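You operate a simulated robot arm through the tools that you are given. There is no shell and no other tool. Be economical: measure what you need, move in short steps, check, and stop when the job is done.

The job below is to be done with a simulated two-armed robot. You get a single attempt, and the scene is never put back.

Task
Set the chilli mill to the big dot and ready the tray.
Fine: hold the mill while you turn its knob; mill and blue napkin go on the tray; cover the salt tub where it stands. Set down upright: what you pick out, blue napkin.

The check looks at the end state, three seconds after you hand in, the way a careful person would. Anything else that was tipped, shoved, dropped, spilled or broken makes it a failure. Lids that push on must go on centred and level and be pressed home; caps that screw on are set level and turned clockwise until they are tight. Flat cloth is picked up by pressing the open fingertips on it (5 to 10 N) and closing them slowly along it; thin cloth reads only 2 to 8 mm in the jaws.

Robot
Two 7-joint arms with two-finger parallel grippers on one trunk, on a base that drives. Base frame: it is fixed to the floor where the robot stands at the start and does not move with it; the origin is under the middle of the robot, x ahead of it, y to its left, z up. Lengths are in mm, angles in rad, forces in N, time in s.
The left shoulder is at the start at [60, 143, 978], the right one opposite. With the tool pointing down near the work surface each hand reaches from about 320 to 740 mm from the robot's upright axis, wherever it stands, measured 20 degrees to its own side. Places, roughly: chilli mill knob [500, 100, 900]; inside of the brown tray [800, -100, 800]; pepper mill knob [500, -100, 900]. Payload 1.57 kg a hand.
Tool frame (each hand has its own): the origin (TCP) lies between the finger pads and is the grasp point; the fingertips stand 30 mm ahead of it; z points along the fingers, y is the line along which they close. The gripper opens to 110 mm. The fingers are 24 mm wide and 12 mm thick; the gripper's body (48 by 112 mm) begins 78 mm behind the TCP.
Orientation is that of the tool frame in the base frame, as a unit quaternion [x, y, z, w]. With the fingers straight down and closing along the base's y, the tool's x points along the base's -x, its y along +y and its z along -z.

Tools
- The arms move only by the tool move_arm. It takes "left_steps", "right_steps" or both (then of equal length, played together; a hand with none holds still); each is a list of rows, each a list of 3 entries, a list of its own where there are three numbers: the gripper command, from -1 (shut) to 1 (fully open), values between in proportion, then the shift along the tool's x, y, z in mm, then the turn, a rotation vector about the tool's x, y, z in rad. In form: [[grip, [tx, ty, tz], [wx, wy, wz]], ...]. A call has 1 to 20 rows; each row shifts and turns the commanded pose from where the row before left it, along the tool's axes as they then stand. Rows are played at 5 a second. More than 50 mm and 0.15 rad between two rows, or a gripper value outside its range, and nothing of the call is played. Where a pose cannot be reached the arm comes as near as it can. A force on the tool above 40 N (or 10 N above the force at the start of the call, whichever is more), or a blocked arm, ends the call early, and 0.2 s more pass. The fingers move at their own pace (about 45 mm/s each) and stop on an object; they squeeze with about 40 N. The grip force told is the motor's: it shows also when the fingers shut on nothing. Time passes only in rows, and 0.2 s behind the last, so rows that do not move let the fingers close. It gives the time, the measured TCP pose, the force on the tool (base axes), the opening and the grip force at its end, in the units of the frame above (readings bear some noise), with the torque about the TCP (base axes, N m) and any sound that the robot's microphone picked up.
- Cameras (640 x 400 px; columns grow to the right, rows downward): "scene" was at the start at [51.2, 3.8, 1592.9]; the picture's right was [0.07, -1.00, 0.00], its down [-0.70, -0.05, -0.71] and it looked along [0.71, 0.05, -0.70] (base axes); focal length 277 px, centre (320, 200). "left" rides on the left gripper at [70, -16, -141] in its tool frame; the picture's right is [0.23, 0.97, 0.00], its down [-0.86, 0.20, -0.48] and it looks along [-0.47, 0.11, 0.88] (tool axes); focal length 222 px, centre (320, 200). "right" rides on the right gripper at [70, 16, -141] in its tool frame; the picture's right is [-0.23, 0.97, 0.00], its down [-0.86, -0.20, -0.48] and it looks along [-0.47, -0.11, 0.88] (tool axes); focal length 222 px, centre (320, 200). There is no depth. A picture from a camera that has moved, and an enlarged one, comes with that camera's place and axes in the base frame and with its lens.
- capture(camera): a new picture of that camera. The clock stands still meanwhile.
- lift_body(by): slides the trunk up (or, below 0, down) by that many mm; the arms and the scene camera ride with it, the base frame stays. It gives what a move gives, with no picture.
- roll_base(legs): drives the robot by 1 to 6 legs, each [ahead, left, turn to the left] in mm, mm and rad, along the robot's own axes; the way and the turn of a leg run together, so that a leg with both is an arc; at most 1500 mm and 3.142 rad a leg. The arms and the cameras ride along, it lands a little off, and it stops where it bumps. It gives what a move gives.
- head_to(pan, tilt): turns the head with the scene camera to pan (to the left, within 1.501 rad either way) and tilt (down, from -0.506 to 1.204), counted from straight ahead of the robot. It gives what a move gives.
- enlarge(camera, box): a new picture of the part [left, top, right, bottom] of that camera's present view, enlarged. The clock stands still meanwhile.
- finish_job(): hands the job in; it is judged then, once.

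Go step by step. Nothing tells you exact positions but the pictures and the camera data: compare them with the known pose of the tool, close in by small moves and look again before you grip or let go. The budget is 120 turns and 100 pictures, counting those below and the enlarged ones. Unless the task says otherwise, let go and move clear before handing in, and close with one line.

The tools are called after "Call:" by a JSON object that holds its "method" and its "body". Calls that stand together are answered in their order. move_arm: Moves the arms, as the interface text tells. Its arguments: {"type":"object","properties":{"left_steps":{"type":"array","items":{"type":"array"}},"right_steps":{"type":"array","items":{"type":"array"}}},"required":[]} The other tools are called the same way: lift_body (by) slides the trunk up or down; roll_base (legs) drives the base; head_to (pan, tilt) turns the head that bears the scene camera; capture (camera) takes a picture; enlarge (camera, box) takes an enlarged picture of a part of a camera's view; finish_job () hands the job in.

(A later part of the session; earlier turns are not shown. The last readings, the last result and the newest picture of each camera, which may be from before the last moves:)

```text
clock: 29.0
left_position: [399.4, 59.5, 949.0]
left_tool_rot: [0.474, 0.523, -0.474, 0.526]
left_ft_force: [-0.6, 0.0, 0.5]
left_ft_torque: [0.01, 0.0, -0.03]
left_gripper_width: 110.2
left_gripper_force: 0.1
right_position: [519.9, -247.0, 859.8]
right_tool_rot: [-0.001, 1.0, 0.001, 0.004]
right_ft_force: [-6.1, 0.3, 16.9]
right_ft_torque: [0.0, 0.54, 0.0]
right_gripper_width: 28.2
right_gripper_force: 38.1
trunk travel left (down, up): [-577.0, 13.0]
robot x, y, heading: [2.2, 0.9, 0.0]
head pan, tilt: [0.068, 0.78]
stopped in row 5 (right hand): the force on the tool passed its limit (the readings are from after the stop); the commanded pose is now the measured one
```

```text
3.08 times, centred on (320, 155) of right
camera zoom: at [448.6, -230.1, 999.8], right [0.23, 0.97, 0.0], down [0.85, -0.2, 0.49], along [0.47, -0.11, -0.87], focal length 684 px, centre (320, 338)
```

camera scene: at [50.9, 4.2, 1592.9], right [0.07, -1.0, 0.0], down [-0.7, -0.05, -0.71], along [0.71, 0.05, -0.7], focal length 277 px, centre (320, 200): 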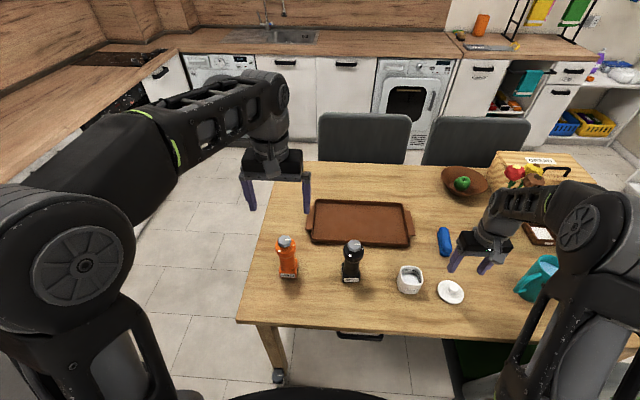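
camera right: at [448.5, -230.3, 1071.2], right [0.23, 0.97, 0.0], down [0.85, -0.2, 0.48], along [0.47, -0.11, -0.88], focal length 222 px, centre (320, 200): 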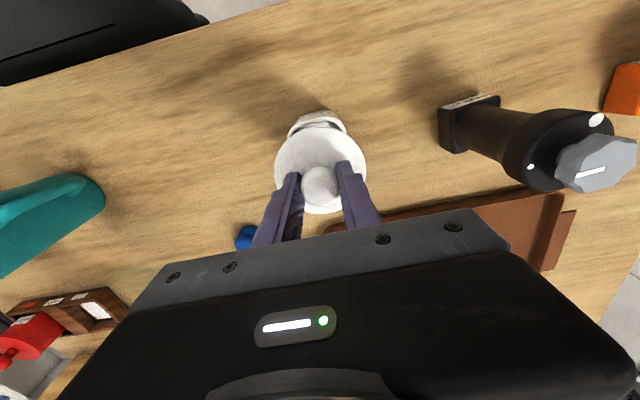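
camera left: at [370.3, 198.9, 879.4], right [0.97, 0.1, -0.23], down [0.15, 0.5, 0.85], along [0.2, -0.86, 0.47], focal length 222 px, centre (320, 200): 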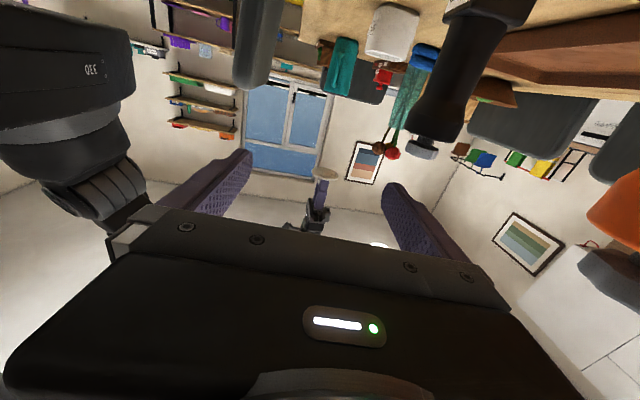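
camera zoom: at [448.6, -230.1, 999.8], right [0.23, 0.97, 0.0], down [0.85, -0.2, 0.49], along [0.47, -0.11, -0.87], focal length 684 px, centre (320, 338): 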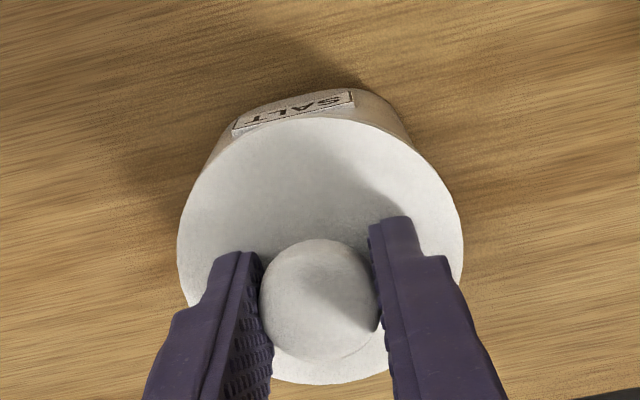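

The lid looks centred and resists 40 N. I'll lower the left camera to check for a gap under the lid.

Call:
{"method": "move_arm", "body": {"left_steps": [[1, [25, 0, 0], [0, 0, 0]], [1, [25, 0, 0], [0, 0, 0]], [1, [25, 0, 0], [0, 0, 0]], [1, [0, 0, 0], [0, 0, 0]]]}}

Call:
{"method": "enlarge", "body": {"camera": "left", "box": [330, 10, 430, 90]}}

```text
clock: 30.0
left_position: [399.8, 61.6, 874.8]
left_tool_rot: [0.474, 0.522, -0.474, 0.526]
left_ft_force: [0.5, 0.0, -1.0]
left_ft_torque: [-0.03, -0.01, -0.01]
left_gripper_width: 110.2
left_gripper_force: 0.0
right_position: [520.9, -247.3, 858.5]
right_tool_rot: [0.0, 1.0, -0.001, 0.004]
right_ft_force: [-4.3, 1.8, 22.7]
right_ft_torque: [0.03, 0.34, 0.04]
right_gripper_width: 28.1
right_gripper_force: 38.2
trunk travel left (down, up): [-577.0, 13.0]
robot x, y, heading: [3.1, -0.8, 0.002]
head pan, tilt: [0.068, 0.78]
```

```text
5.00 times, centred on (380, 50) of left
camera zoom: at [369.1, 199.7, 804.7], right [0.97, 0.1, -0.22], down [0.15, 0.5, 0.85], along [0.2, -0.86, 0.47], focal length 1111 px, centre (20, 950)
```

zoom: 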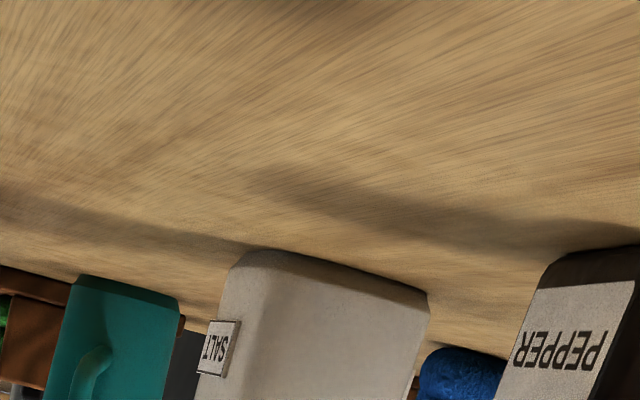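

Call:
{"method": "enlarge", "body": {"camera": "left", "box": [330, 60, 430, 125]}}

```text
6.15 times, centred on (380, 92) of left
camera zoom: at [369.1, 199.7, 804.7], right [0.97, 0.1, -0.22], down [0.15, 0.5, 0.85], along [0.2, -0.86, 0.47], focal length 1367 px, centre (-49, 862)
```

zoom: 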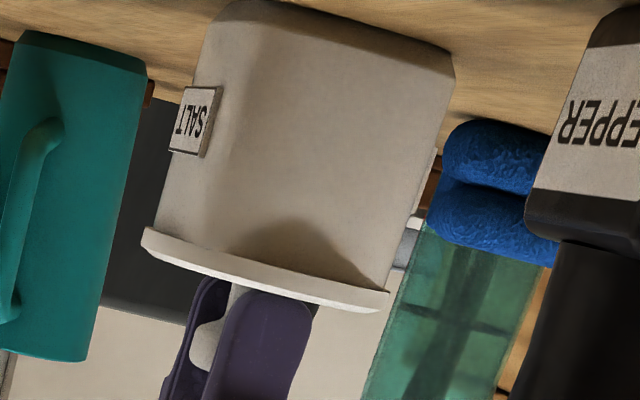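

No gap is visible; the lid sits flush. One more press to be sure it's home.

Call:
{"method": "move_arm", "body": {"right_steps": [[-1, [0, 0, 1], [0, 0, 0]], [-1, [0, 0, 1], [0, 0, 0]], [-1, [0, 0, 1], [0, 0, 0]], [-1, [0, 0, 1], [0, 0, 0]], [-1, [0, 0, 0], [0, 0, 0]]]}}

Call:
{"method": "enlarge", "body": {"camera": "left", "box": [330, 60, 430, 125]}}

```text
clock: 30.7
left_position: [399.8, 60.9, 874.7]
left_tool_rot: [0.473, 0.524, -0.473, 0.528]
left_ft_force: [-0.2, 0.5, 0.5]
left_ft_torque: [0.01, -0.01, 0.02]
left_gripper_width: 109.9
left_gripper_force: 0.1
right_position: [520.7, -245.3, 859.4]
right_tool_rot: [0.0, 1.0, 0.0, 0.005]
right_ft_force: [-8.8, 1.6, 21.9]
right_ft_torque: [0.0, 0.64, -0.05]
right_gripper_width: 28.4
right_gripper_force: 38.2
trunk travel left (down, up): [-577.0, 13.0]
robot x, y, heading: [-0.9, 1.3, 0.001]
head pan, tilt: [0.068, 0.78]
stopped in row 3 (right hand): the force on the tool passed its limit (the readings are from after the stop); the commanded pose is now the measured one
```

```text
6.15 times, centred on (380, 92) of left
camera zoom: at [368.8, 199.5, 804.9], right [0.97, 0.1, -0.22], down [0.15, 0.5, 0.85], along [0.2, -0.86, 0.47], focal length 1367 px, centre (-49, 862)
```

zoom: 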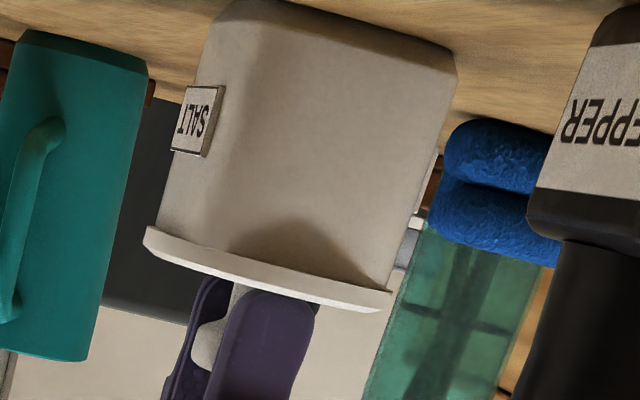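

Seated. Relieve the load, open and lift clear.

Call:
{"method": "move_arm", "body": {"right_steps": [[-1, [1.5, 0, -2], [0, 0, 0]], [-0.2, [0, 0, 0], [0, 0, 0]], [0.0, [0, 0, 0], [0, 0, 0]], [0.0, [0, 0, 0], [0, 0, 0]], [0.0, [0, 0, -10], [0, 0, 0]], [0.0, [0, 0, -30], [0, 0, 0]], [0.0, [0, 0, -40], [0, 0, 0]], [0.0, [0, 0, -40], [0, 0, 0]], [0.0, [0, 0, 0], [0, 0, 0]]]}}

Call:
{"method": "capture", "body": {"camera": "right"}}

Call:
{"method": "enlarge", "body": {"camera": "left", "box": [330, 60, 430, 125]}}

Call:
{"method": "enlarge", "body": {"camera": "scene", "box": [370, 210, 470, 300]}}

```text
clock: 32.7
left_position: [401.5, 61.4, 874.2]
left_tool_rot: [0.473, 0.525, -0.473, 0.526]
left_ft_force: [-0.2, 0.4, 0.1]
left_ft_torque: [-0.03, -0.03, -0.01]
left_gripper_width: 109.9
left_gripper_force: 0.1
right_position: [518.1, -246.9, 977.8]
right_tool_rot: [-0.001, 1.0, 0.0, 0.004]
right_ft_force: [0.2, 1.1, -0.6]
right_ft_torque: [-0.01, -0.03, 0.0]
right_gripper_width: 55.2
right_gripper_force: 0.0
trunk travel left (down, up): [-577.0, 13.0]
robot x, y, heading: [-0.7, -3.1, -0.002]
head pan, tilt: [0.068, 0.78]
heard: snap
```

```text
60 pictures are left
camera right: at [447.0, -230.7, 1118.6], right [0.23, 0.97, 0.0], down [0.85, -0.2, 0.49], along [0.47, -0.11, -0.87], focal length 222 px, centre (320, 200)
```

right: 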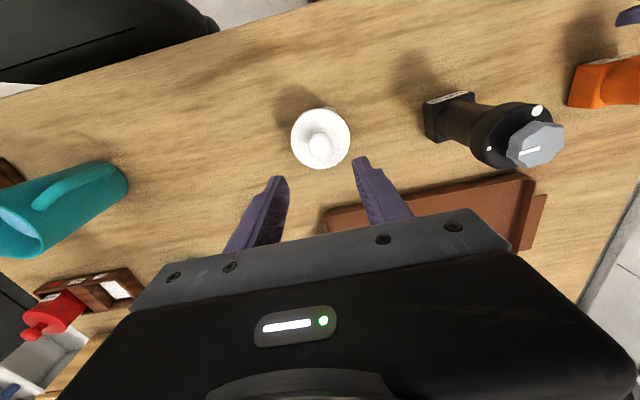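

```text
6.15 times, centred on (380, 92) of left
camera zoom: at [370.4, 199.0, 804.3], right [0.97, 0.1, -0.23], down [0.15, 0.5, 0.85], along [0.2, -0.86, 0.47], focal length 1367 px, centre (-49, 862)
```

zoom: 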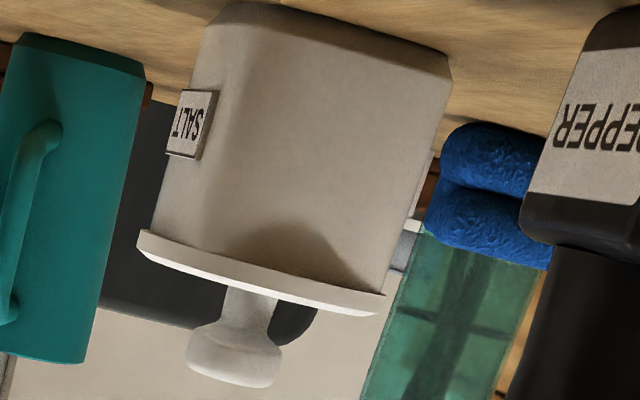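

```text
4.44 times, centred on (420, 255) of scene
camera zoom: at [51.6, 3.8, 1592.8], right [0.07, -1.0, 0.0], down [-0.7, -0.05, -0.71], along [0.71, 0.05, -0.7], focal length 1233 px, centre (-124, -44)
```

zoom: 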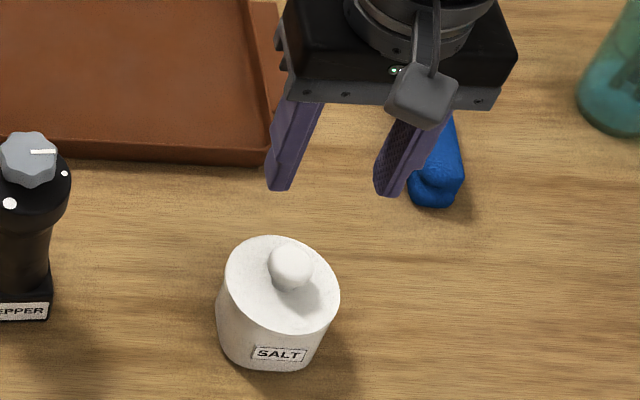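

A snap was heard. To be sure the lid is home, I'll press on the knob top with closed fingertips.

Call:
{"method": "move_arm", "body": {"right_steps": [[-1, [-1, 0, 20], [0, 0, 0]], [-1, [0, 0, 20], [0, 0, 0]], [-1, [0, 0, 20], [0, 0, 0]], [-1, [0, 0, 15], [0, 0, 0]], [-1, [0, 0, 10], [0, 0, 0]], [-1, [0, 0, 3], [0, 0, 0]], [-1, [0, 0, 2], [0, 0, 0]], [-1, [0, 0, 2], [0, 0, 0]], [-1, [0, 0, 2], [0, 0, 0]], [-1, [0, 0, 2], [0, 0, 0]], [-1, [0, 0, 2], [0, 0, 0]]]}}

```text
clock: 35.0
left_position: [398.6, 59.2, 875.1]
left_tool_rot: [0.473, 0.523, -0.473, 0.528]
left_ft_force: [-0.1, -0.4, 0.6]
left_ft_torque: [-0.03, 0.02, 0.0]
left_gripper_width: 110.2
left_gripper_force: 0.2
right_position: [521.9, -246.8, 886.3]
right_tool_rot: [0.0, 1.0, -0.001, 0.009]
right_ft_force: [-8.9, 0.7, 23.6]
right_ft_torque: [0.0, 0.5, -0.03]
right_gripper_width: 0.1
right_gripper_force: 21.6
trunk travel left (down, up): [-577.0, 13.0]
robot x, y, heading: [0.3, 0.6, 0.0]
head pan, tilt: [0.068, 0.78]
stopped in row 11 (right hand): the force on the tool passed its limit (the readings are from after the stop); the commanded pose is now the measured one
```

No further snap at 40 N, so the lid is home. I'll lift both hands clear, then drive ahead 80 mm to bring the napkin in reach.

Call:
{"method": "move_arm", "body": {"left_steps": [[1, [-30, 0, 0], [0, 0, 0]], [1, [-40, 0, 0], [0, 0, 0]], [1, [-45, 0, 0], [0, 0, 0]], [1, [-45, 0, 0], [0, 0, 0]], [1, [-40, 0, 0], [0, 0, 0]]], "right_steps": [[-1, [2, 0, -10], [0, 0, 0]], [-1, [0, 0, -30], [0, 0, 0]], [0, [0, 0, -40], [0, 0, 0]], [0.5, [0, 0, -40], [0, 0, 0]], [0.5, [0, 0, 0], [0, 0, 0]]]}}

Call:
{"method": "roll_base", "body": {"legs": [[90, 0, 0]]}}

Call:
{"method": "capture", "body": {"camera": "scene"}}

```text
clock: 36.2
left_position: [400.3, 60.9, 1074.3]
left_tool_rot: [0.474, 0.524, -0.474, 0.526]
left_ft_force: [-0.2, -0.4, -0.7]
left_ft_torque: [0.02, 0.0, 0.0]
left_gripper_width: 110.1
left_gripper_force: 0.0
right_position: [521.7, -250.0, 1007.0]
right_tool_rot: [0.0, 1.0, 0.0, 0.008]
right_ft_force: [0.4, 0.0, -0.2]
right_ft_torque: [-0.01, 0.01, -0.02]
right_gripper_width: 66.2
right_gripper_force: 0.1
trunk travel left (down, up): [-577.0, 13.0]
robot x, y, heading: [-2.7, 1.5, -0.001]
head pan, tilt: [0.068, 0.78]
```

```text
clock: 37.4
left_position: [492.9, 61.6, 1073.1]
left_tool_rot: [0.474, 0.524, -0.474, 0.525]
left_ft_force: [-0.1, 1.0, 0.6]
left_ft_torque: [-0.05, 0.01, -0.03]
left_gripper_width: 110.0
left_gripper_force: 0.1
right_position: [611.6, -249.4, 1005.0]
right_tool_rot: [0.001, 1.0, 0.0, 0.007]
right_ft_force: [0.5, 0.1, 0.1]
right_ft_torque: [0.0, 0.06, 0.0]
right_gripper_width: 82.4
right_gripper_force: 0.1
trunk travel left (down, up): [-577.0, 13.0]
robot x, y, heading: [91.2, -1.1, -0.002]
head pan, tilt: [0.068, 0.78]
```

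```text
57 pictures are left
camera scene: at [143.8, 3.6, 1592.8], right [0.07, -1.0, 0.0], down [-0.7, -0.05, -0.71], along [0.71, 0.05, -0.7], focal length 277 px, centre (320, 200)
```

scene: 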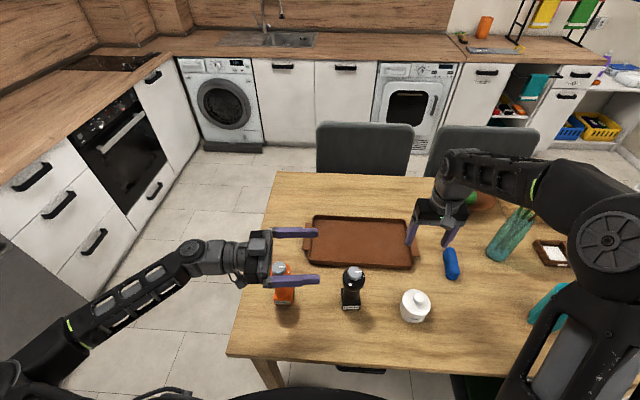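

I'll bring the open right hand above the napkin at about (688,-406).

Call:
{"method": "move_arm", "body": {"right_steps": [[0.4, [-13, -26, 14], [0, 0.014, 0]], [0.4, [-13, -26, 16], [0, 0, 0]], [0.4, [-13, -26, 16], [0, 0, 0]], [0.4, [-13, -26, 16], [0, 0, 0]], [0.4, [-13, -26, 16], [0, 0, 0]], [0.4, [-12, -26, 16], [0, 0, 0]], [0.4, [0, 0, 0], [0, 0, 0]]]}}

Call:
{"method": "enlarge", "body": {"camera": "right", "box": [240, 90, 400, 210]}}

Call:
{"method": "enlarge", "body": {"camera": "scene", "box": [410, 210, 510, 290]}}

```text
clock: 39.0
left_position: [491.0, 60.2, 1073.9]
left_tool_rot: [0.474, 0.523, -0.474, 0.526]
left_ft_force: [-0.8, 0.3, -0.6]
left_ft_torque: [-0.04, 0.0, 0.01]
left_gripper_width: 109.8
left_gripper_force: 0.0
right_position: [688.0, -408.0, 910.7]
right_tool_rot: [-0.001, 1.0, 0.001, 0.001]
right_ft_force: [0.2, 0.2, -0.1]
right_ft_torque: [-0.02, 0.01, 0.01]
right_gripper_width: 77.1
right_gripper_force: 0.0
trunk travel left (down, up): [-577.0, 13.0]
robot x, y, heading: [92.6, -1.8, -0.006]
head pan, tilt: [0.068, 0.78]
```

```text
3.33 times, centred on (320, 150) of right
camera zoom: at [617.7, -391.5, 1052.5], right [0.23, 0.97, 0.0], down [0.85, -0.2, 0.48], along [0.47, -0.11, -0.88], focal length 740 px, centre (320, 367)
```

zoom: 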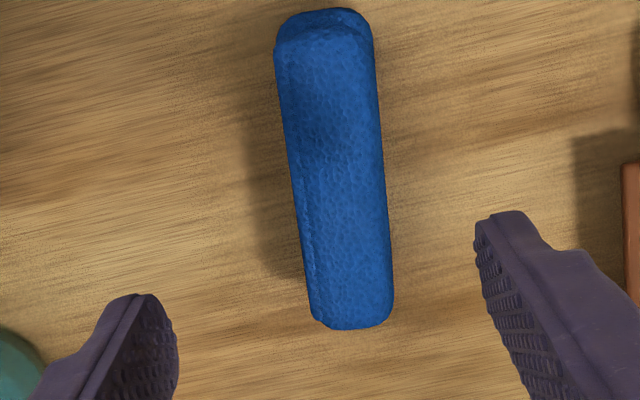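

```text
5.00 times, centred on (460, 250) of scene
camera zoom: at [141.6, 4.0, 1592.9], right [0.07, -1.0, 0.0], down [-0.7, -0.05, -0.71], along [0.71, 0.05, -0.7], focal length 1387 px, centre (-380, -50)
```

zoom: 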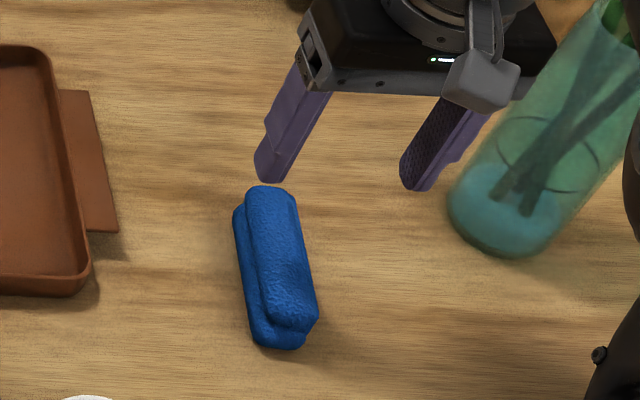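

Napkin is a folded roll centred ~(682,-398), axis turned about -7°, top ~z 800. Align and go down around it.

Call:
{"method": "move_arm", "body": {"right_steps": [[0.4, [6, 10, 20], [0, 0, 0]], [0.4, [0, 0, 0], [0, 0, 0.122]], [0.4, [0, 0, 30], [0, 0, 0]], [0.4, [0, 0, 20], [0, 0, 0]], [0.4, [0, 0, 0], [0, 0, 0]]]}}

Call:
{"method": "enlarge", "body": {"camera": "right", "box": [220, 60, 420, 210]}}

Call:
{"method": "enlarge", "body": {"camera": "scene", "box": [410, 210, 510, 290]}}

```text
clock: 40.2
left_position: [491.9, 62.1, 1073.0]
left_tool_rot: [0.475, 0.523, -0.475, 0.525]
left_ft_force: [0.4, 0.4, -0.2]
left_ft_torque: [0.0, 0.0, -0.04]
left_gripper_width: 110.0
left_gripper_force: 0.1
right_position: [681.8, -395.9, 842.0]
right_tool_rot: [0.061, 0.998, 0.0, 0.001]
right_ft_force: [-0.1, -0.3, 0.0]
right_ft_torque: [0.02, 0.02, 0.0]
right_gripper_width: 77.0
right_gripper_force: 0.0
trunk travel left (down, up): [-577.0, 13.0]
robot x, y, heading: [90.2, -0.5, -0.001]
head pan, tilt: [0.068, 0.78]
```

```text
2.67 times, centred on (320, 135) of right
camera zoom: at [614.1, -371.8, 983.5], right [0.35, 0.94, 0.0], down [0.82, -0.3, 0.48], along [0.45, -0.17, -0.88], focal length 592 px, centre (320, 373)
```

zoom: 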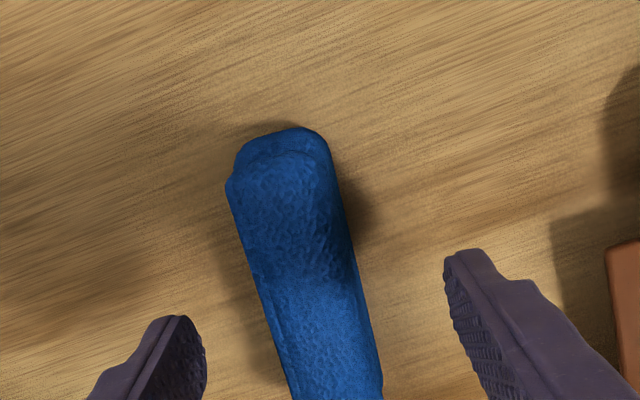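

```text
5.00 times, centred on (460, 250) of scene
camera zoom: at [141.8, 3.6, 1592.9], right [0.07, -1.0, 0.0], down [-0.7, -0.05, -0.71], along [0.71, 0.05, -0.7], focal length 1387 px, centre (-380, -50)
```

zoom: 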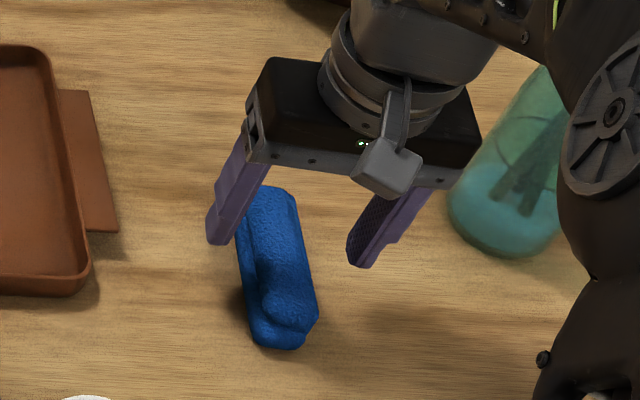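

Alignment is good; descend to tips z≈770, shift 2 mm, and close.

Call:
{"method": "move_arm", "body": {"right_steps": [[0.4, [0, -2, 15], [0, 0, 0]], [0.4, [0, 0, 15], [0, 0, 0]], [0.4, [0, 0, 8], [0, 0, 0]], [0.4, [0, 0, 3], [0, 0, 0]], [0, [0, 0, 0], [0, 0, 0]], [-0.3, [0, 0, 0], [0, 0, 0]], [-0.6, [0, 0, 0], [0, 0, 0]], [-1, [0, 0, 0], [0, 0, 0]], [-1, [0, 0, 0], [0, 0, 0]], [-1, [0, 0, 0], [0, 0, 0]], [-1, [0, 0, 0], [0, 0, 0]]]}}

Call:
{"method": "enlarge", "body": {"camera": "scene", "box": [410, 210, 510, 290]}}

```text
clock: 42.6
left_position: [490.3, 60.7, 1073.6]
left_tool_rot: [0.474, 0.524, -0.474, 0.526]
left_ft_force: [0.2, -0.3, 0.3]
left_ft_torque: [0.01, 0.03, 0.01]
left_gripper_width: 110.1
left_gripper_force: 0.1
right_position: [682.9, -397.5, 801.1]
right_tool_rot: [0.062, 0.998, 0.0, 0.001]
right_ft_force: [0.3, -0.1, -0.3]
right_ft_torque: [0.02, -0.01, 0.0]
right_gripper_width: 33.0
right_gripper_force: 40.2
trunk travel left (down, up): [-577.0, 13.0]
robot x, y, heading: [89.4, 0.4, -0.002]
head pan, tilt: [0.068, 0.78]
```

```text
5.00 times, centred on (460, 250) of scene
camera zoom: at [141.9, 3.6, 1592.9], right [0.07, -1.0, 0.0], down [-0.7, -0.05, -0.71], along [0.71, 0.05, -0.7], focal length 1387 px, centre (-380, -50)
```

zoom: 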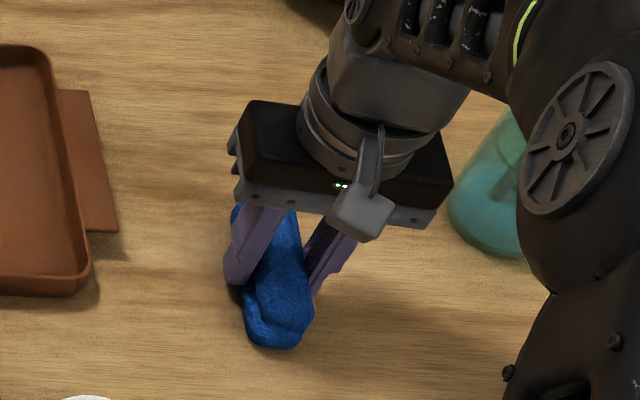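

Gripped. Lift slowly.

Call:
{"method": "move_arm", "body": {"right_steps": [[-1, [0, 0, -3], [0, 0, 0]], [-1, [0, 0, -5], [0, 0, 0]], [-1, [0, 0, -8], [0, 0, 0]], [-1, [0, 0, -12], [0, 0, 0]], [-1, [0, 0, -15], [0, 0, 0]], [-1, [0, 0, -20], [0, 0, 0]], [-1, [0, 0, -20], [0, 0, 0]], [-1, [0, 0, -15], [0, 0, 0]], [-1, [0, 0, 0], [0, 0, 0]]]}}

Call:
{"method": "capture", "body": {"camera": "scene"}}

```text
clock: 44.6
left_position: [491.4, 60.9, 1073.4]
left_tool_rot: [0.473, 0.524, -0.474, 0.526]
left_ft_force: [0.7, -0.1, 0.2]
left_ft_torque: [0.0, 0.01, 0.03]
left_gripper_width: 109.8
left_gripper_force: 0.0
right_position: [681.1, -398.7, 899.4]
right_tool_rot: [0.062, 0.998, 0.0, 0.002]
right_ft_force: [0.4, -0.1, -1.0]
right_ft_torque: [-0.01, 0.02, 0.0]
right_gripper_width: 32.8
right_gripper_force: 40.7
trunk travel left (down, up): [-577.0, 13.0]
robot x, y, heading: [89.4, -2.4, 0.002]
head pan, tilt: [0.068, 0.78]
```

```text
51 pictures are left
camera scene: at [142.0, 3.5, 1592.9], right [0.07, -1.0, 0.0], down [-0.7, -0.05, -0.71], along [0.71, 0.05, -0.7], focal length 277 px, centre (320, 200)
```

scene: 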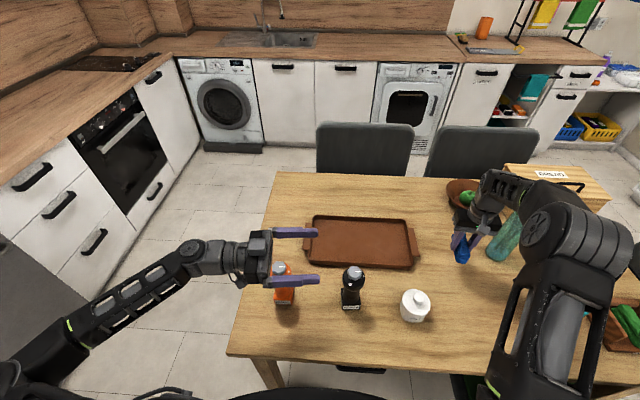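

Napkin is held. Carry it over the tray's right part.

Call:
{"method": "move_arm", "body": {"right_steps": [[-1, [-4, 12, 0], [0, 0, 0]], [-1, [-7, 24, 0], [0, 0, 0]], [-1, [-8, 27, 0], [0, 0, 0]], [-1, [-8, 27, 0], [0, 0, 0]], [-1, [-8, 27, 0], [0, 0, 0]], [-1, [-8, 27, 0], [0, 0, 0]], [-1, [-8, 27, 0], [0, 0, 0]], [-1, [-8, 27, 0], [0, 0, 0]], [-1, [-6, 18, 0], [0, 0, 0]], [-1, [-2, 8, 0], [0, 0, 0]], [-1, [0, 0, 20], [0, 0, 0]], [-1, [0, 0, 20], [0, 0, 0]], [-1, [0, 0, 15], [0, 0, 0]], [-1, [0, 0, 0], [0, 0, 0]]]}}

Call:
{"method": "enlarge", "body": {"camera": "scene", "box": [290, 170, 450, 290]}}

Call:
{"method": "capture", "body": {"camera": "right"}}

```text
clock: 47.6
left_position: [493.1, 59.8, 1073.9]
left_tool_rot: [0.474, 0.523, -0.474, 0.526]
left_ft_force: [-1.0, -0.2, -0.9]
left_ft_torque: [-0.01, 0.01, 0.0]
left_gripper_width: 109.9
left_gripper_force: 0.1
right_position: [775.2, -183.2, 845.2]
right_tool_rot: [0.062, 0.998, 0.0, 0.001]
right_ft_force: [-0.1, 0.0, -0.4]
right_ft_torque: [-0.03, 0.03, -0.04]
right_gripper_width: 33.1
right_gripper_force: 40.4
trunk travel left (down, up): [-577.0, 13.0]
robot x, y, heading: [94.0, 2.6, -0.003]
head pan, tilt: [0.068, 0.78]
```

```text
3.33 times, centred on (370, 230) of scene
camera zoom: at [141.8, 3.7, 1592.9], right [0.07, -1.0, 0.0], down [-0.7, -0.05, -0.71], along [0.71, 0.05, -0.7], focal length 925 px, centre (153, 100)
```

zoom: 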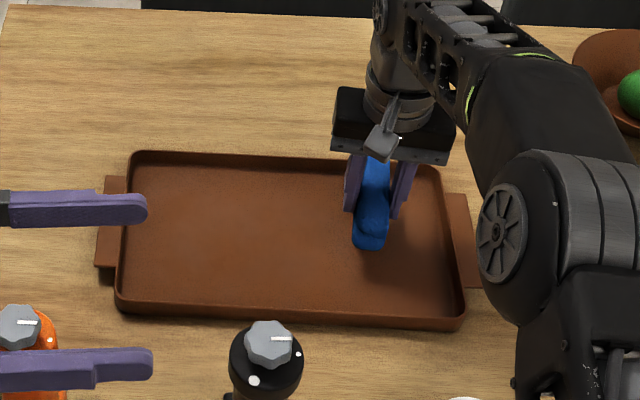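

```text
49 pictures are left
camera right: at [707.4, -158.7, 985.8], right [0.35, 0.94, 0.0], down [0.82, -0.3, 0.48], along [0.45, -0.17, -0.88], focal length 222 px, centre (320, 200)
```

right: 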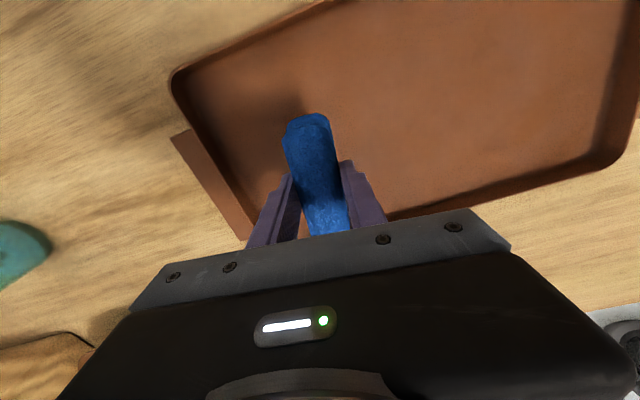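

Over the tray interior with margin all round. Lower until contact and release.

Call:
{"method": "move_arm", "body": {"right_steps": [[-1, [0, 0, 15], [0, 0, 0]], [-1, [0, 0, 10], [0, 0, 0]], [-1, [0, 0, 6], [0, 0, 0]], [-1, [0, 0, 3], [0, 0, 0]], [-1, [0, 0, 2], [0, 0, 0]], [-1, [0, 0, 0], [0, 0, 0]]]}}

```text
clock: 49.0
left_position: [491.9, 61.6, 1074.0]
left_tool_rot: [0.474, 0.524, -0.474, 0.526]
left_ft_force: [0.1, 0.9, -1.0]
left_ft_torque: [0.01, 0.0, 0.02]
left_gripper_width: 110.0
left_gripper_force: 0.1
right_position: [777.4, -184.6, 806.9]
right_tool_rot: [0.062, 0.998, 0.0, 0.001]
right_ft_force: [-0.2, 0.1, -1.2]
right_ft_torque: [0.01, -0.03, 0.02]
right_gripper_width: 33.1
right_gripper_force: 40.9
trunk travel left (down, up): [-577.0, 13.0]
robot x, y, heading: [87.7, 0.4, -0.001]
head pan, tilt: [0.068, 0.78]
```

Call:
{"method": "move_arm", "body": {"right_steps": [[-1, [0, 0, 2], [0, 0, 0]], [-1, [0, 0, 0], [0, 0, 0]]]}}

Call:
{"method": "enlarge", "body": {"camera": "scene", "box": [350, 190, 430, 250]}}

```text
clock: 49.6
left_position: [492.1, 60.7, 1073.4]
left_tool_rot: [0.474, 0.523, -0.474, 0.526]
left_ft_force: [0.2, -0.9, -0.2]
left_ft_torque: [0.01, 0.04, -0.01]
left_gripper_width: 110.3
left_gripper_force: 0.1
right_position: [776.1, -183.2, 807.5]
right_tool_rot: [0.062, 0.998, 0.0, 0.001]
right_ft_force: [-0.9, -0.1, 3.2]
right_ft_torque: [0.04, 0.09, 0.0]
right_gripper_width: 32.9
right_gripper_force: 39.8
trunk travel left (down, up): [-577.0, 13.0]
robot x, y, heading: [88.6, -1.1, -0.0]
head pan, tilt: [0.068, 0.78]
```

```text
6.67 times, centred on (390, 220) of scene
camera zoom: at [141.6, 3.8, 1592.9], right [0.07, -1.0, 0.0], down [-0.7, -0.05, -0.71], along [0.71, 0.05, -0.7], focal length 1849 px, centre (-147, 67)
```

zoom: 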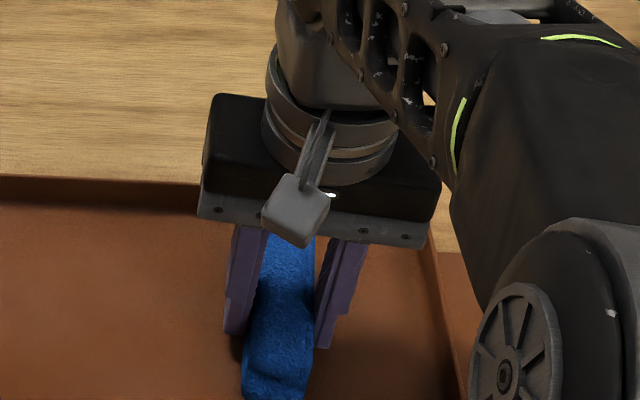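

Contact made; open and lift clear.

Call:
{"method": "move_arm", "body": {"right_steps": [[-0.3, [0, 0, 0], [0, 0, 0]], [0, [0, 0, 0], [0, 0, 0]], [0.3, [0, 0, 0], [0, 0, 0]], [0.3, [0, 0, -10], [0, 0, 0]], [0.3, [0, 0, -30], [0, 0, 0]], [0.3, [0, 0, -45], [0, 0, 0]], [0.3, [0, 0, -45], [0, 0, 0]], [0.3, [0, 0, -45], [0, 0, 0]], [0.3, [0, 0, 0], [0, 0, 0]]]}}

Call:
{"method": "capture", "body": {"camera": "right"}}

```text
clock: 51.6
left_position: [492.0, 59.7, 1074.7]
left_tool_rot: [0.474, 0.523, -0.474, 0.526]
left_ft_force: [0.1, -0.6, 0.5]
left_ft_torque: [0.01, 0.01, 0.03]
left_gripper_width: 110.0
left_gripper_force: 0.2
right_position: [773.4, -184.5, 981.7]
right_tool_rot: [0.062, 0.998, 0.0, 0.001]
right_ft_force: [0.1, -0.8, 1.0]
right_ft_torque: [0.03, 0.01, -0.03]
right_gripper_width: 71.4
right_gripper_force: 0.0
trunk travel left (down, up): [-577.0, 13.0]
robot x, y, heading: [90.5, -1.2, 0.0]
head pan, tilt: [0.068, 0.78]
```

```text
47 pictures are left
camera right: at [706.0, -160.1, 1123.0], right [0.35, 0.94, 0.0], down [0.82, -0.3, 0.48], along [0.45, -0.17, -0.88], focal length 222 px, centre (320, 200)
```

right: 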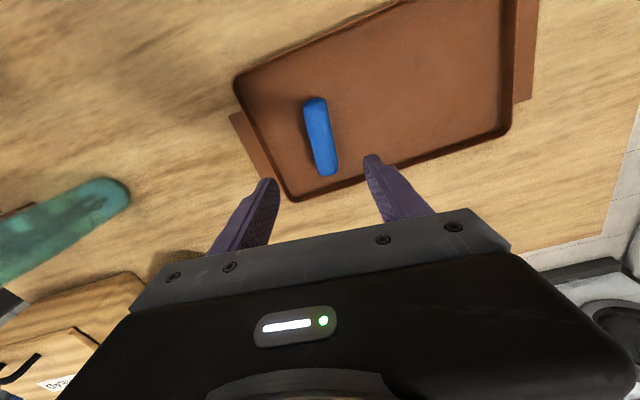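

The napkin sits in the tray. Now I'll back up 100 mm for room, then bring the left hand to a pre-grasp pose (pitched 30°, yaw -35°) at the chilli mill.

Call:
{"method": "roll_base", "body": {"legs": [[-100, 0, 0]]}}

Call:
{"method": "move_arm", "body": {"left_steps": [[1, [0, 0, 0], [0, 0.105, 0]], [1, [0, 0, 0], [0, 0.105, 0]], [1, [0, 0, 0], [0, 0.105, 0]], [1, [0, 0, 0], [0, 0.105, 0]], [1, [0, 0, 0], [0, 0.105, 0]], [1, [0, 0, 0], [-0.106, 0, -0.061]], [1, [0, 0, 0], [-0.106, 0, -0.061]], [1, [0, 0, 0], [-0.106, 0, -0.061]], [1, [0, 0, 0], [-0.106, 0, -0.061]], [1, [0, 0, 0], [-0.106, 0, -0.061]], [1, [0, 0, 0], [-0.106, 0, -0.061]], [1, [0, 0, 0], [-0.106, 0, -0.061]], [1, [0, 0, 0], [0, 0, 0]]], "right_steps": [[0.3, [10, -20, -20], [0, 0, -0.122]], [0.3, [15, -10, -20], [0, 0, 0]], [0.3, [15, -10, -20], [0, 0, 0]], [0.3, [15, 0, 0], [0, 0, 0]], [0.3, [15, 0, 0], [0, 0, 0]], [0.3, [15, 0, 0], [0, 0, 0]], [0.3, [15, 0, 0], [0, 0, 0]], [0.3, [0, 0, 0], [0, 0, 0]], [0.3, [0, 0, 0], [0, 0, 0]], [0.3, [0, 0, 0], [0, 0, 0]], [0.3, [0, 0, 0], [0, 0, 0]], [0.3, [0, 0, 0], [0, 0, 0]], [0.3, [0, 0, 0], [0, 0, 0]]]}}

```text
clock: 52.7
left_position: [388.4, 60.7, 1074.7]
left_tool_rot: [0.474, 0.524, -0.474, 0.525]
left_ft_force: [0.6, 0.3, 0.6]
left_ft_torque: [0.04, 0.0, 0.04]
left_gripper_width: 109.9
left_gripper_force: 0.1
right_position: [672.2, -184.7, 983.2]
right_tool_rot: [0.062, 0.998, 0.0, 0.002]
right_ft_force: [0.5, 0.3, 0.4]
right_ft_torque: [-0.02, -0.07, -0.02]
right_gripper_width: 71.6
right_gripper_force: 0.1
trunk travel left (down, up): [-577.0, 13.0]
robot x, y, heading: [-11.8, 2.6, -0.008]
head pan, tilt: [0.068, 0.78]
```

```text
clock: 55.5
left_position: [459.2, 67.3, 1097.4]
left_tool_rot: [0.262, 0.826, -0.151, 0.476]
left_ft_force: [0.8, -0.4, -0.4]
left_ft_torque: [-0.01, 0.0, 0.01]
left_gripper_width: 109.9
left_gripper_force: 0.0
left hand out of reach, approached as far as the arm can: row 9, 10, 11, 12
right_position: [569.0, -223.1, 1041.5]
right_tool_rot: [0.0, 1.0, 0.0, 0.0]
right_ft_force: [0.0, -0.5, -0.2]
right_ft_torque: [-0.01, 0.02, 0.02]
right_gripper_width: 71.3
right_gripper_force: 0.0
trunk travel left (down, up): [-577.0, 13.0]
robot x, y, heading: [-9.2, 4.9, -0.001]
head pan, tilt: [0.068, 0.78]
```

The left arm hit its inner limit; I'll back up another 50 mm, then go to the pre-grasp point.

Call:
{"method": "roll_base", "body": {"legs": [[-50, 0, 0]]}}

Call:
{"method": "move_arm", "body": {"left_steps": [[1, [24.3, 24, 3.7], [0, 0, 0]], [1, [24.3, 24, 3.7], [0, 0, 0]], [1, [24.3, 24, 3.7], [0, 0, 0]], [1, [24.3, 24, 3.7], [0, 0, 0]], [1, [24.3, 24, 3.7], [0, 0, 0]], [1, [24.3, 24, 3.7], [0, 0, 0]], [1, [0, 0, 0], [0, 0, 0]]]}}

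Call:
{"method": "capture", "body": {"camera": "left"}}

Call:
{"method": "capture", "body": {"camera": "scene"}}

```text
clock: 56.4
left_position: [408.7, 69.1, 1098.3]
left_tool_rot: [0.263, 0.825, -0.151, 0.477]
left_ft_force: [-0.3, 0.0, -0.1]
left_ft_torque: [0.02, 0.01, 0.05]
left_gripper_width: 110.3
left_gripper_force: 0.1
right_position: [517.2, -223.1, 1041.5]
right_tool_rot: [0.001, 1.0, 0.0, 0.002]
right_ft_force: [0.1, 0.7, 0.6]
right_ft_torque: [0.02, -0.05, -0.01]
right_gripper_width: 71.4
right_gripper_force: 0.1
trunk travel left (down, up): [-577.0, 13.0]
robot x, y, heading: [-61.5, -1.8, -0.002]
head pan, tilt: [0.068, 0.78]
```

```text
clock: 58.0
left_position: [448.1, 216.7, 961.0]
left_tool_rot: [0.264, 0.825, -0.152, 0.477]
left_ft_force: [0.1, 0.3, -0.7]
left_ft_torque: [-0.02, -0.01, 0.03]
left_gripper_width: 110.1
left_gripper_force: 0.0
right_position: [519.8, -223.5, 1040.4]
right_tool_rot: [0.001, 1.0, 0.0, 0.001]
right_ft_force: [0.3, -1.1, -0.2]
right_ft_torque: [-0.01, 0.0, -0.01]
right_gripper_width: 71.7
right_gripper_force: 0.1
trunk travel left (down, up): [-577.0, 13.0]
robot x, y, heading: [-61.3, 2.9, -0.001]
head pan, tilt: [0.068, 0.78]
```

```text
46 pictures are left
camera left: at [310.9, 294.6, 970.3], right [0.47, 0.86, -0.2], down [0.13, 0.15, 0.98], along [0.87, -0.48, -0.04], focal length 222 px, centre (320, 200)
```

left: 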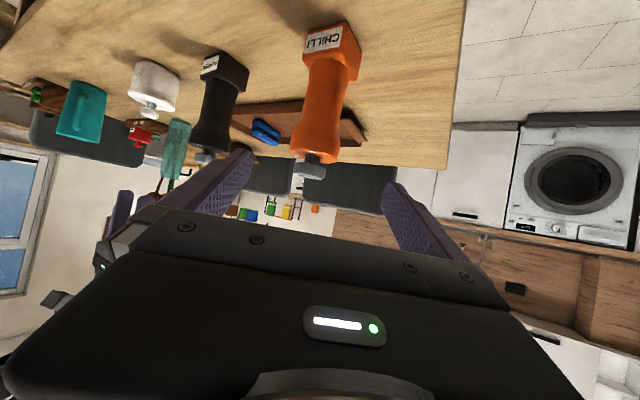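

```text
45 pictures are left
camera scene: at [-9.3, 3.4, 1592.9], right [0.07, -1.0, 0.0], down [-0.7, -0.05, -0.71], along [0.71, 0.05, -0.7], focal length 277 px, centre (320, 200)
```

scene: 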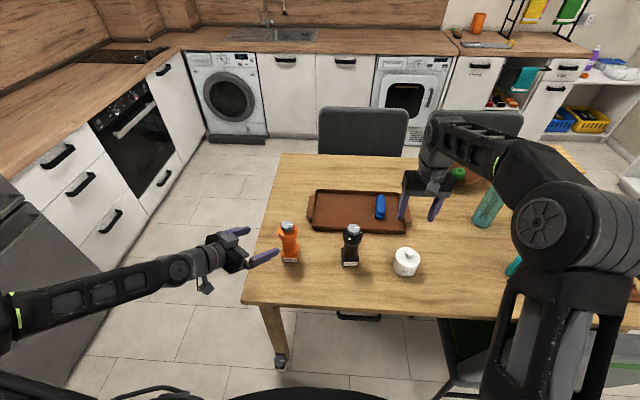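

Call:
{"method": "enlarge", "body": {"camera": "left", "box": [250, 10, 410, 190]}}

```text
2.22 times, centred on (330, 100) of left
camera zoom: at [310.9, 294.6, 970.3], right [0.47, 0.86, -0.2], down [0.13, 0.15, 0.98], along [0.87, -0.48, -0.04], focal length 494 px, centre (298, 422)
```

zoom: 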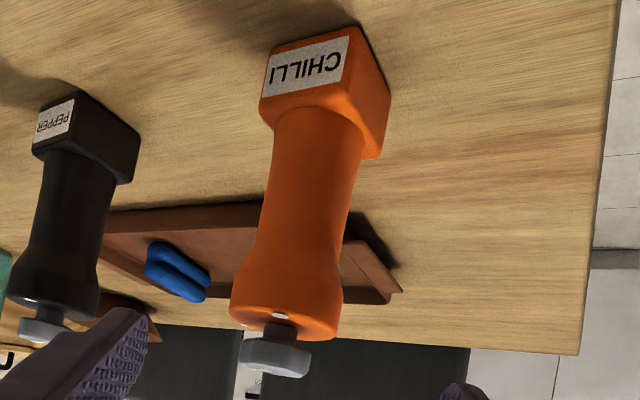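

The mill has a knob on a shaft above its collar and a waist around z 790–855. I'll drop down and advance partway, then verify alignment.

Call:
{"method": "move_arm", "body": {"left_steps": [[1, [25, -1, 0], [0, 0, 0]], [1, [25, -1, 0], [0, 0, 0]], [1, [0, 0, 35], [0, 0, 0]], [1, [0, 0, 35], [0, 0, 0]], [1, [0, 0, 0], [0, 0, 0]]]}}

Call:
{"method": "capture", "body": {"camera": "left"}}

Call:
{"method": "enlarge", "body": {"camera": "scene", "box": [210, 200, 330, 290]}}

```text
clock: 59.2
left_position: [476.5, 195.6, 879.8]
left_tool_rot: [0.262, 0.825, -0.151, 0.477]
left_ft_force: [0.3, 0.2, 0.0]
left_ft_torque: [0.01, -0.02, -0.03]
left_gripper_width: 109.9
left_gripper_force: 0.1
right_position: [518.9, -223.4, 1041.3]
right_tool_rot: [0.001, 1.0, -0.001, 0.001]
right_ft_force: [0.1, 0.3, 0.3]
right_ft_torque: [0.05, -0.01, -0.02]
right_gripper_width: 71.7
right_gripper_force: 0.0
trunk travel left (down, up): [-577.0, 13.0]
robot x, y, heading: [-61.1, 0.8, -0.004]
head pan, tilt: [0.068, 0.78]
```

```text
43 pictures are left
camera left: at [339.2, 271.0, 889.6], right [0.47, 0.86, -0.2], down [0.12, 0.15, 0.98], along [0.87, -0.48, -0.04], focal length 222 px, centre (320, 200)
```

left: 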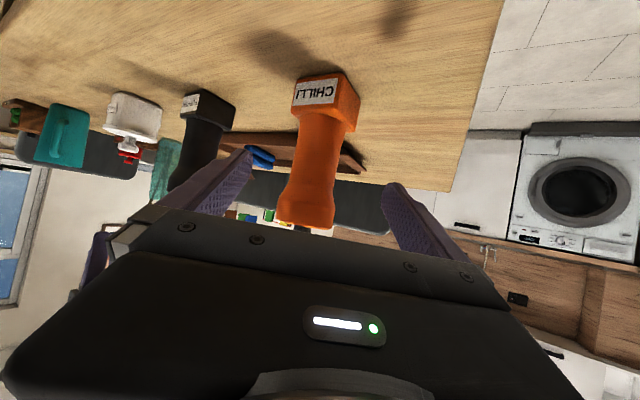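

```text
4.44 times, centred on (270, 245) of scene
camera zoom: at [-9.5, 4.0, 1592.9], right [0.07, -1.0, 0.0], down [-0.7, -0.05, -0.71], along [0.71, 0.05, -0.7], focal length 1233 px, centre (542, 0)
```

zoom: 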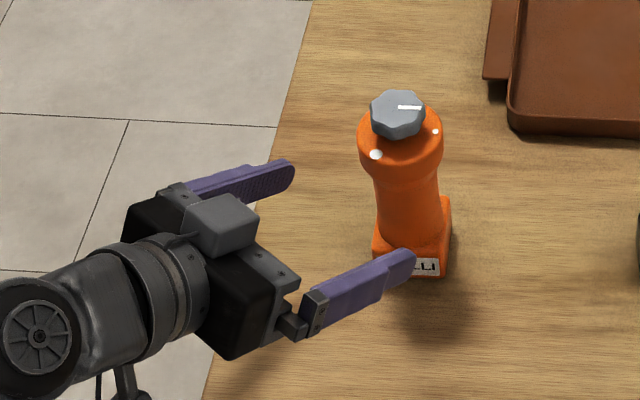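

Call:
{"method": "enlarge", "body": {"camera": "left", "box": [270, 60, 370, 230]}}

```text
2.35 times, centred on (320, 145) of left
camera zoom: at [339.2, 271.0, 889.6], right [0.47, 0.86, -0.2], down [0.12, 0.15, 0.98], along [0.87, -0.48, -0.04], focal length 523 px, centre (320, 329)
```

zoom: 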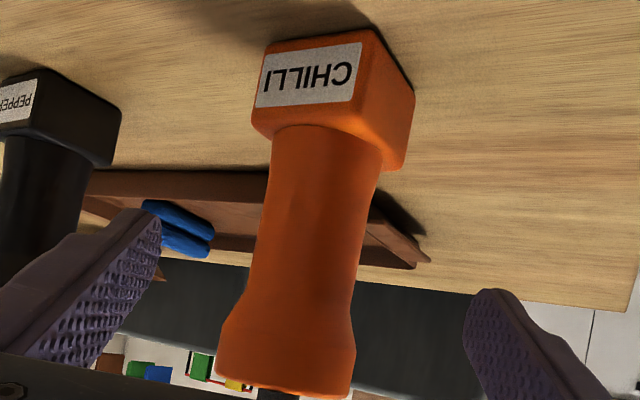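

Centred within 2 mm and the waist lies at the right height. Advance the rest and check.

Call:
{"method": "move_arm", "body": {"left_steps": [[1, [0, -2, 25], [0, 0, 0]], [1, [0, 0, 25], [0, 0, 0]], [1, [0, 0, 25], [0, 0, 0]], [1, [0, 0, 20], [0, 0, 0]], [1, [0, 0, 4], [0, 0, 0]], [1, [0, 0, 0], [0, 0, 0]]]}}

Call:
{"method": "enlarge", "body": {"camera": "scene", "box": [220, 200, 340, 290]}}

Call:
{"method": "capture", "body": {"camera": "left"}}

```text
clock: 60.6
left_position: [547.3, 143.2, 832.9]
left_tool_rot: [0.262, 0.826, -0.151, 0.476]
left_ft_force: [-0.7, 0.0, -0.2]
left_ft_torque: [0.01, 0.0, 0.01]
left_gripper_width: 110.2
left_gripper_force: 0.1
right_position: [519.3, -223.1, 1041.3]
right_tool_rot: [0.001, 1.0, 0.0, 0.001]
right_ft_force: [0.1, -0.4, -0.2]
right_ft_torque: [-0.05, 0.02, 0.0]
right_gripper_width: 71.3
right_gripper_force: 0.1
trunk travel left (down, up): [-577.0, 13.0]
robot x, y, heading: [-61.8, 0.7, 0.0]
head pan, tilt: [0.068, 0.78]
```

```text
4.44 times, centred on (280, 245) of scene
camera zoom: at [-9.2, 3.9, 1592.9], right [0.07, -1.0, 0.0], down [-0.7, -0.05, -0.71], along [0.71, 0.05, -0.7], focal length 1233 px, centre (498, 0)
```

zoom: 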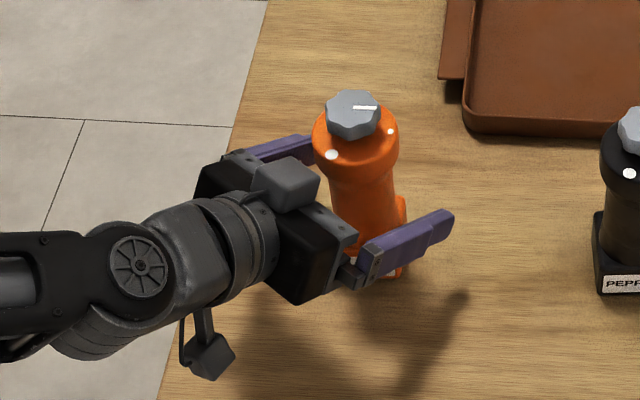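

```text
39 pictures are left
camera left: at [408.8, 221.3, 842.8], right [0.47, 0.86, -0.2], down [0.13, 0.16, 0.98], along [0.87, -0.48, -0.04], focal length 222 px, centre (320, 200)
```

left: 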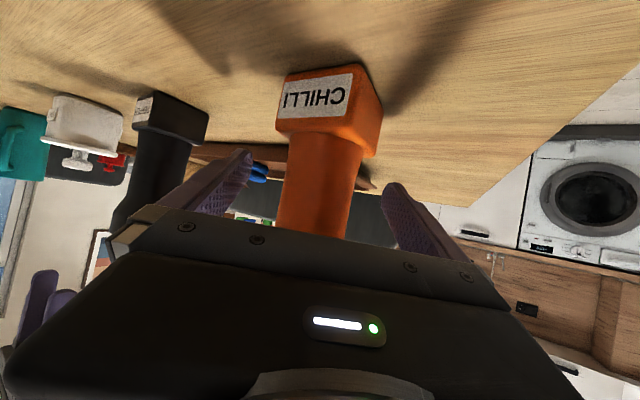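

The mill's waist is between the fingers. Close the left hand gently.

Call:
{"method": "move_arm", "body": {"left_steps": [[0.3, [0, 0, 0], [0, 0, 0]], [0, [0, 0, 0], [0, 0, 0]], [0, [0, 0, 0], [0, 0, 0]], [-0.2, [0, 0, 0], [0, 0, 0]], [-0.5, [0, 0, 0], [0, 0, 0]], [-1, [0, 0, 0], [0, 0, 0]], [-1, [0, 0, 0], [0, 0, 0]], [-1, [0, 0, 0], [0, 0, 0]]]}}

Call:
{"method": "enlarge", "body": {"camera": "scene", "box": [220, 200, 340, 290]}}

```text
clock: 62.4
left_position: [546.5, 144.0, 830.9]
left_tool_rot: [0.262, 0.826, -0.151, 0.477]
left_ft_force: [0.1, 0.1, 0.5]
left_ft_torque: [-0.06, 0.05, 0.01]
left_gripper_width: 48.0
left_gripper_force: 39.6
right_position: [519.8, -223.1, 1041.7]
right_tool_rot: [0.001, 1.0, 0.0, 0.002]
right_ft_force: [0.2, 0.2, -0.3]
right_ft_torque: [0.03, -0.01, 0.0]
right_gripper_width: 71.8
right_gripper_force: 0.1
trunk travel left (down, up): [-577.0, 13.0]
robot x, y, heading: [-58.0, 0.1, 0.0]
head pan, tilt: [0.068, 0.78]
```

```text
4.44 times, centred on (280, 245) of scene
camera zoom: at [-9.3, 3.9, 1592.9], right [0.07, -1.0, 0.0], down [-0.7, -0.05, -0.71], along [0.71, 0.05, -0.7], focal length 1233 px, centre (498, 0)
```

zoom: 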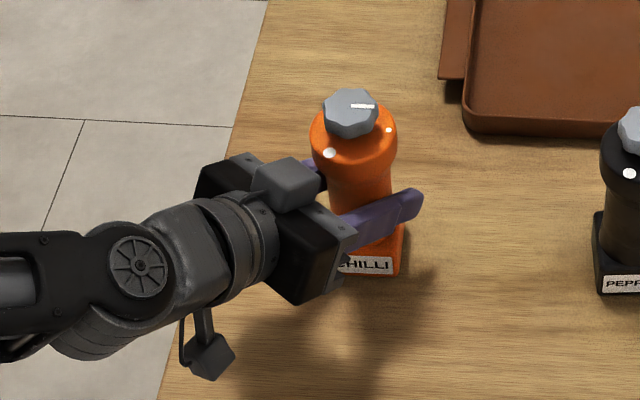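

Mill held at 48 mm. Now bring the right hand above the knob.

Call:
{"method": "move_arm", "body": {"right_steps": [[0.2, [-2, 20, 0], [0, 0, 0]], [0.2, [-3, 36, 0], [0, 0, 0]], [0.2, [-3, 40, 0], [0, 0, 0]], [0.2, [-3, 40, 0], [0, 0, 0]], [0.2, [-3, 40, 0], [0, 0, 0]], [0.2, [-3, 40, 0], [0, 0, 0]], [0.2, [-3, 40, 0], [0, 0, 0]], [0.2, [-3, 40, 0], [0, 0, 0]], [0.2, [-3, 40, 0], [0, 0, 0]], [0.2, [-2, 32, 0], [0, 0, 0]], [0.2, [0, 0, 0], [0, 0, 0]]]}}

Call:
{"method": "capture", "body": {"camera": "right"}}

Call:
{"method": "capture", "body": {"camera": "scene"}}

```text
clock: 64.8
left_position: [546.4, 143.8, 832.7]
left_tool_rot: [0.262, 0.826, -0.151, 0.476]
left_ft_force: [0.3, -0.7, 0.9]
left_ft_torque: [-0.1, 0.0, -0.04]
left_gripper_width: 47.9
left_gripper_force: 40.0
right_position: [541.6, 43.7, 1041.5]
right_tool_rot: [0.002, 1.0, 0.001, 0.002]
right_ft_force: [0.0, -0.4, -0.2]
right_ft_torque: [0.0, 0.02, 0.04]
right_gripper_width: 65.9
right_gripper_force: 0.1
right hand out of reach, approached as far as the arm can: row 8, 9, 10
trunk travel left (down, up): [-577.0, 13.0]
robot x, y, heading: [-57.3, 0.6, -0.005]
head pan, tilt: [0.068, 0.78]
```

```text
37 pictures are left
camera right: at [471.8, 61.0, 1181.7], right [0.23, 0.97, 0.0], down [0.85, -0.2, 0.48], along [0.47, -0.11, -0.88], focal length 222 px, centre (320, 200)
```

right: 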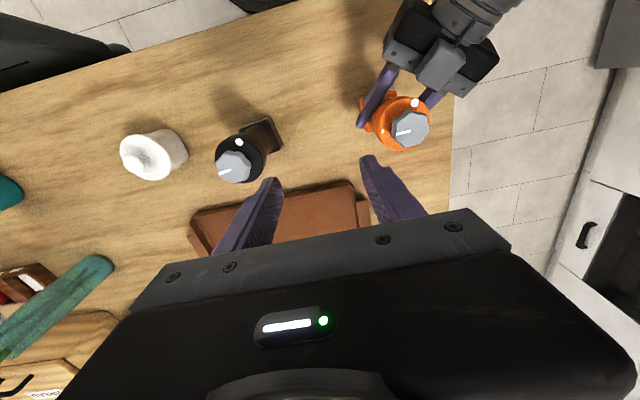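

```text
36 pictures are left
camera scene: at [-9.2, 4.1, 1592.9], right [0.07, -1.0, 0.0], down [-0.7, -0.05, -0.71], along [0.71, 0.05, -0.7], focal length 277 px, centre (320, 200)
```

scene: 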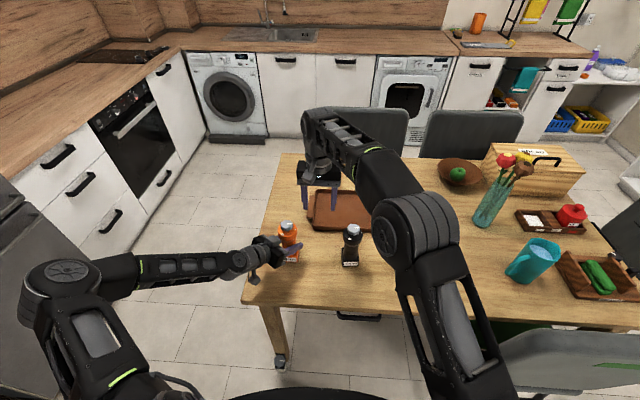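

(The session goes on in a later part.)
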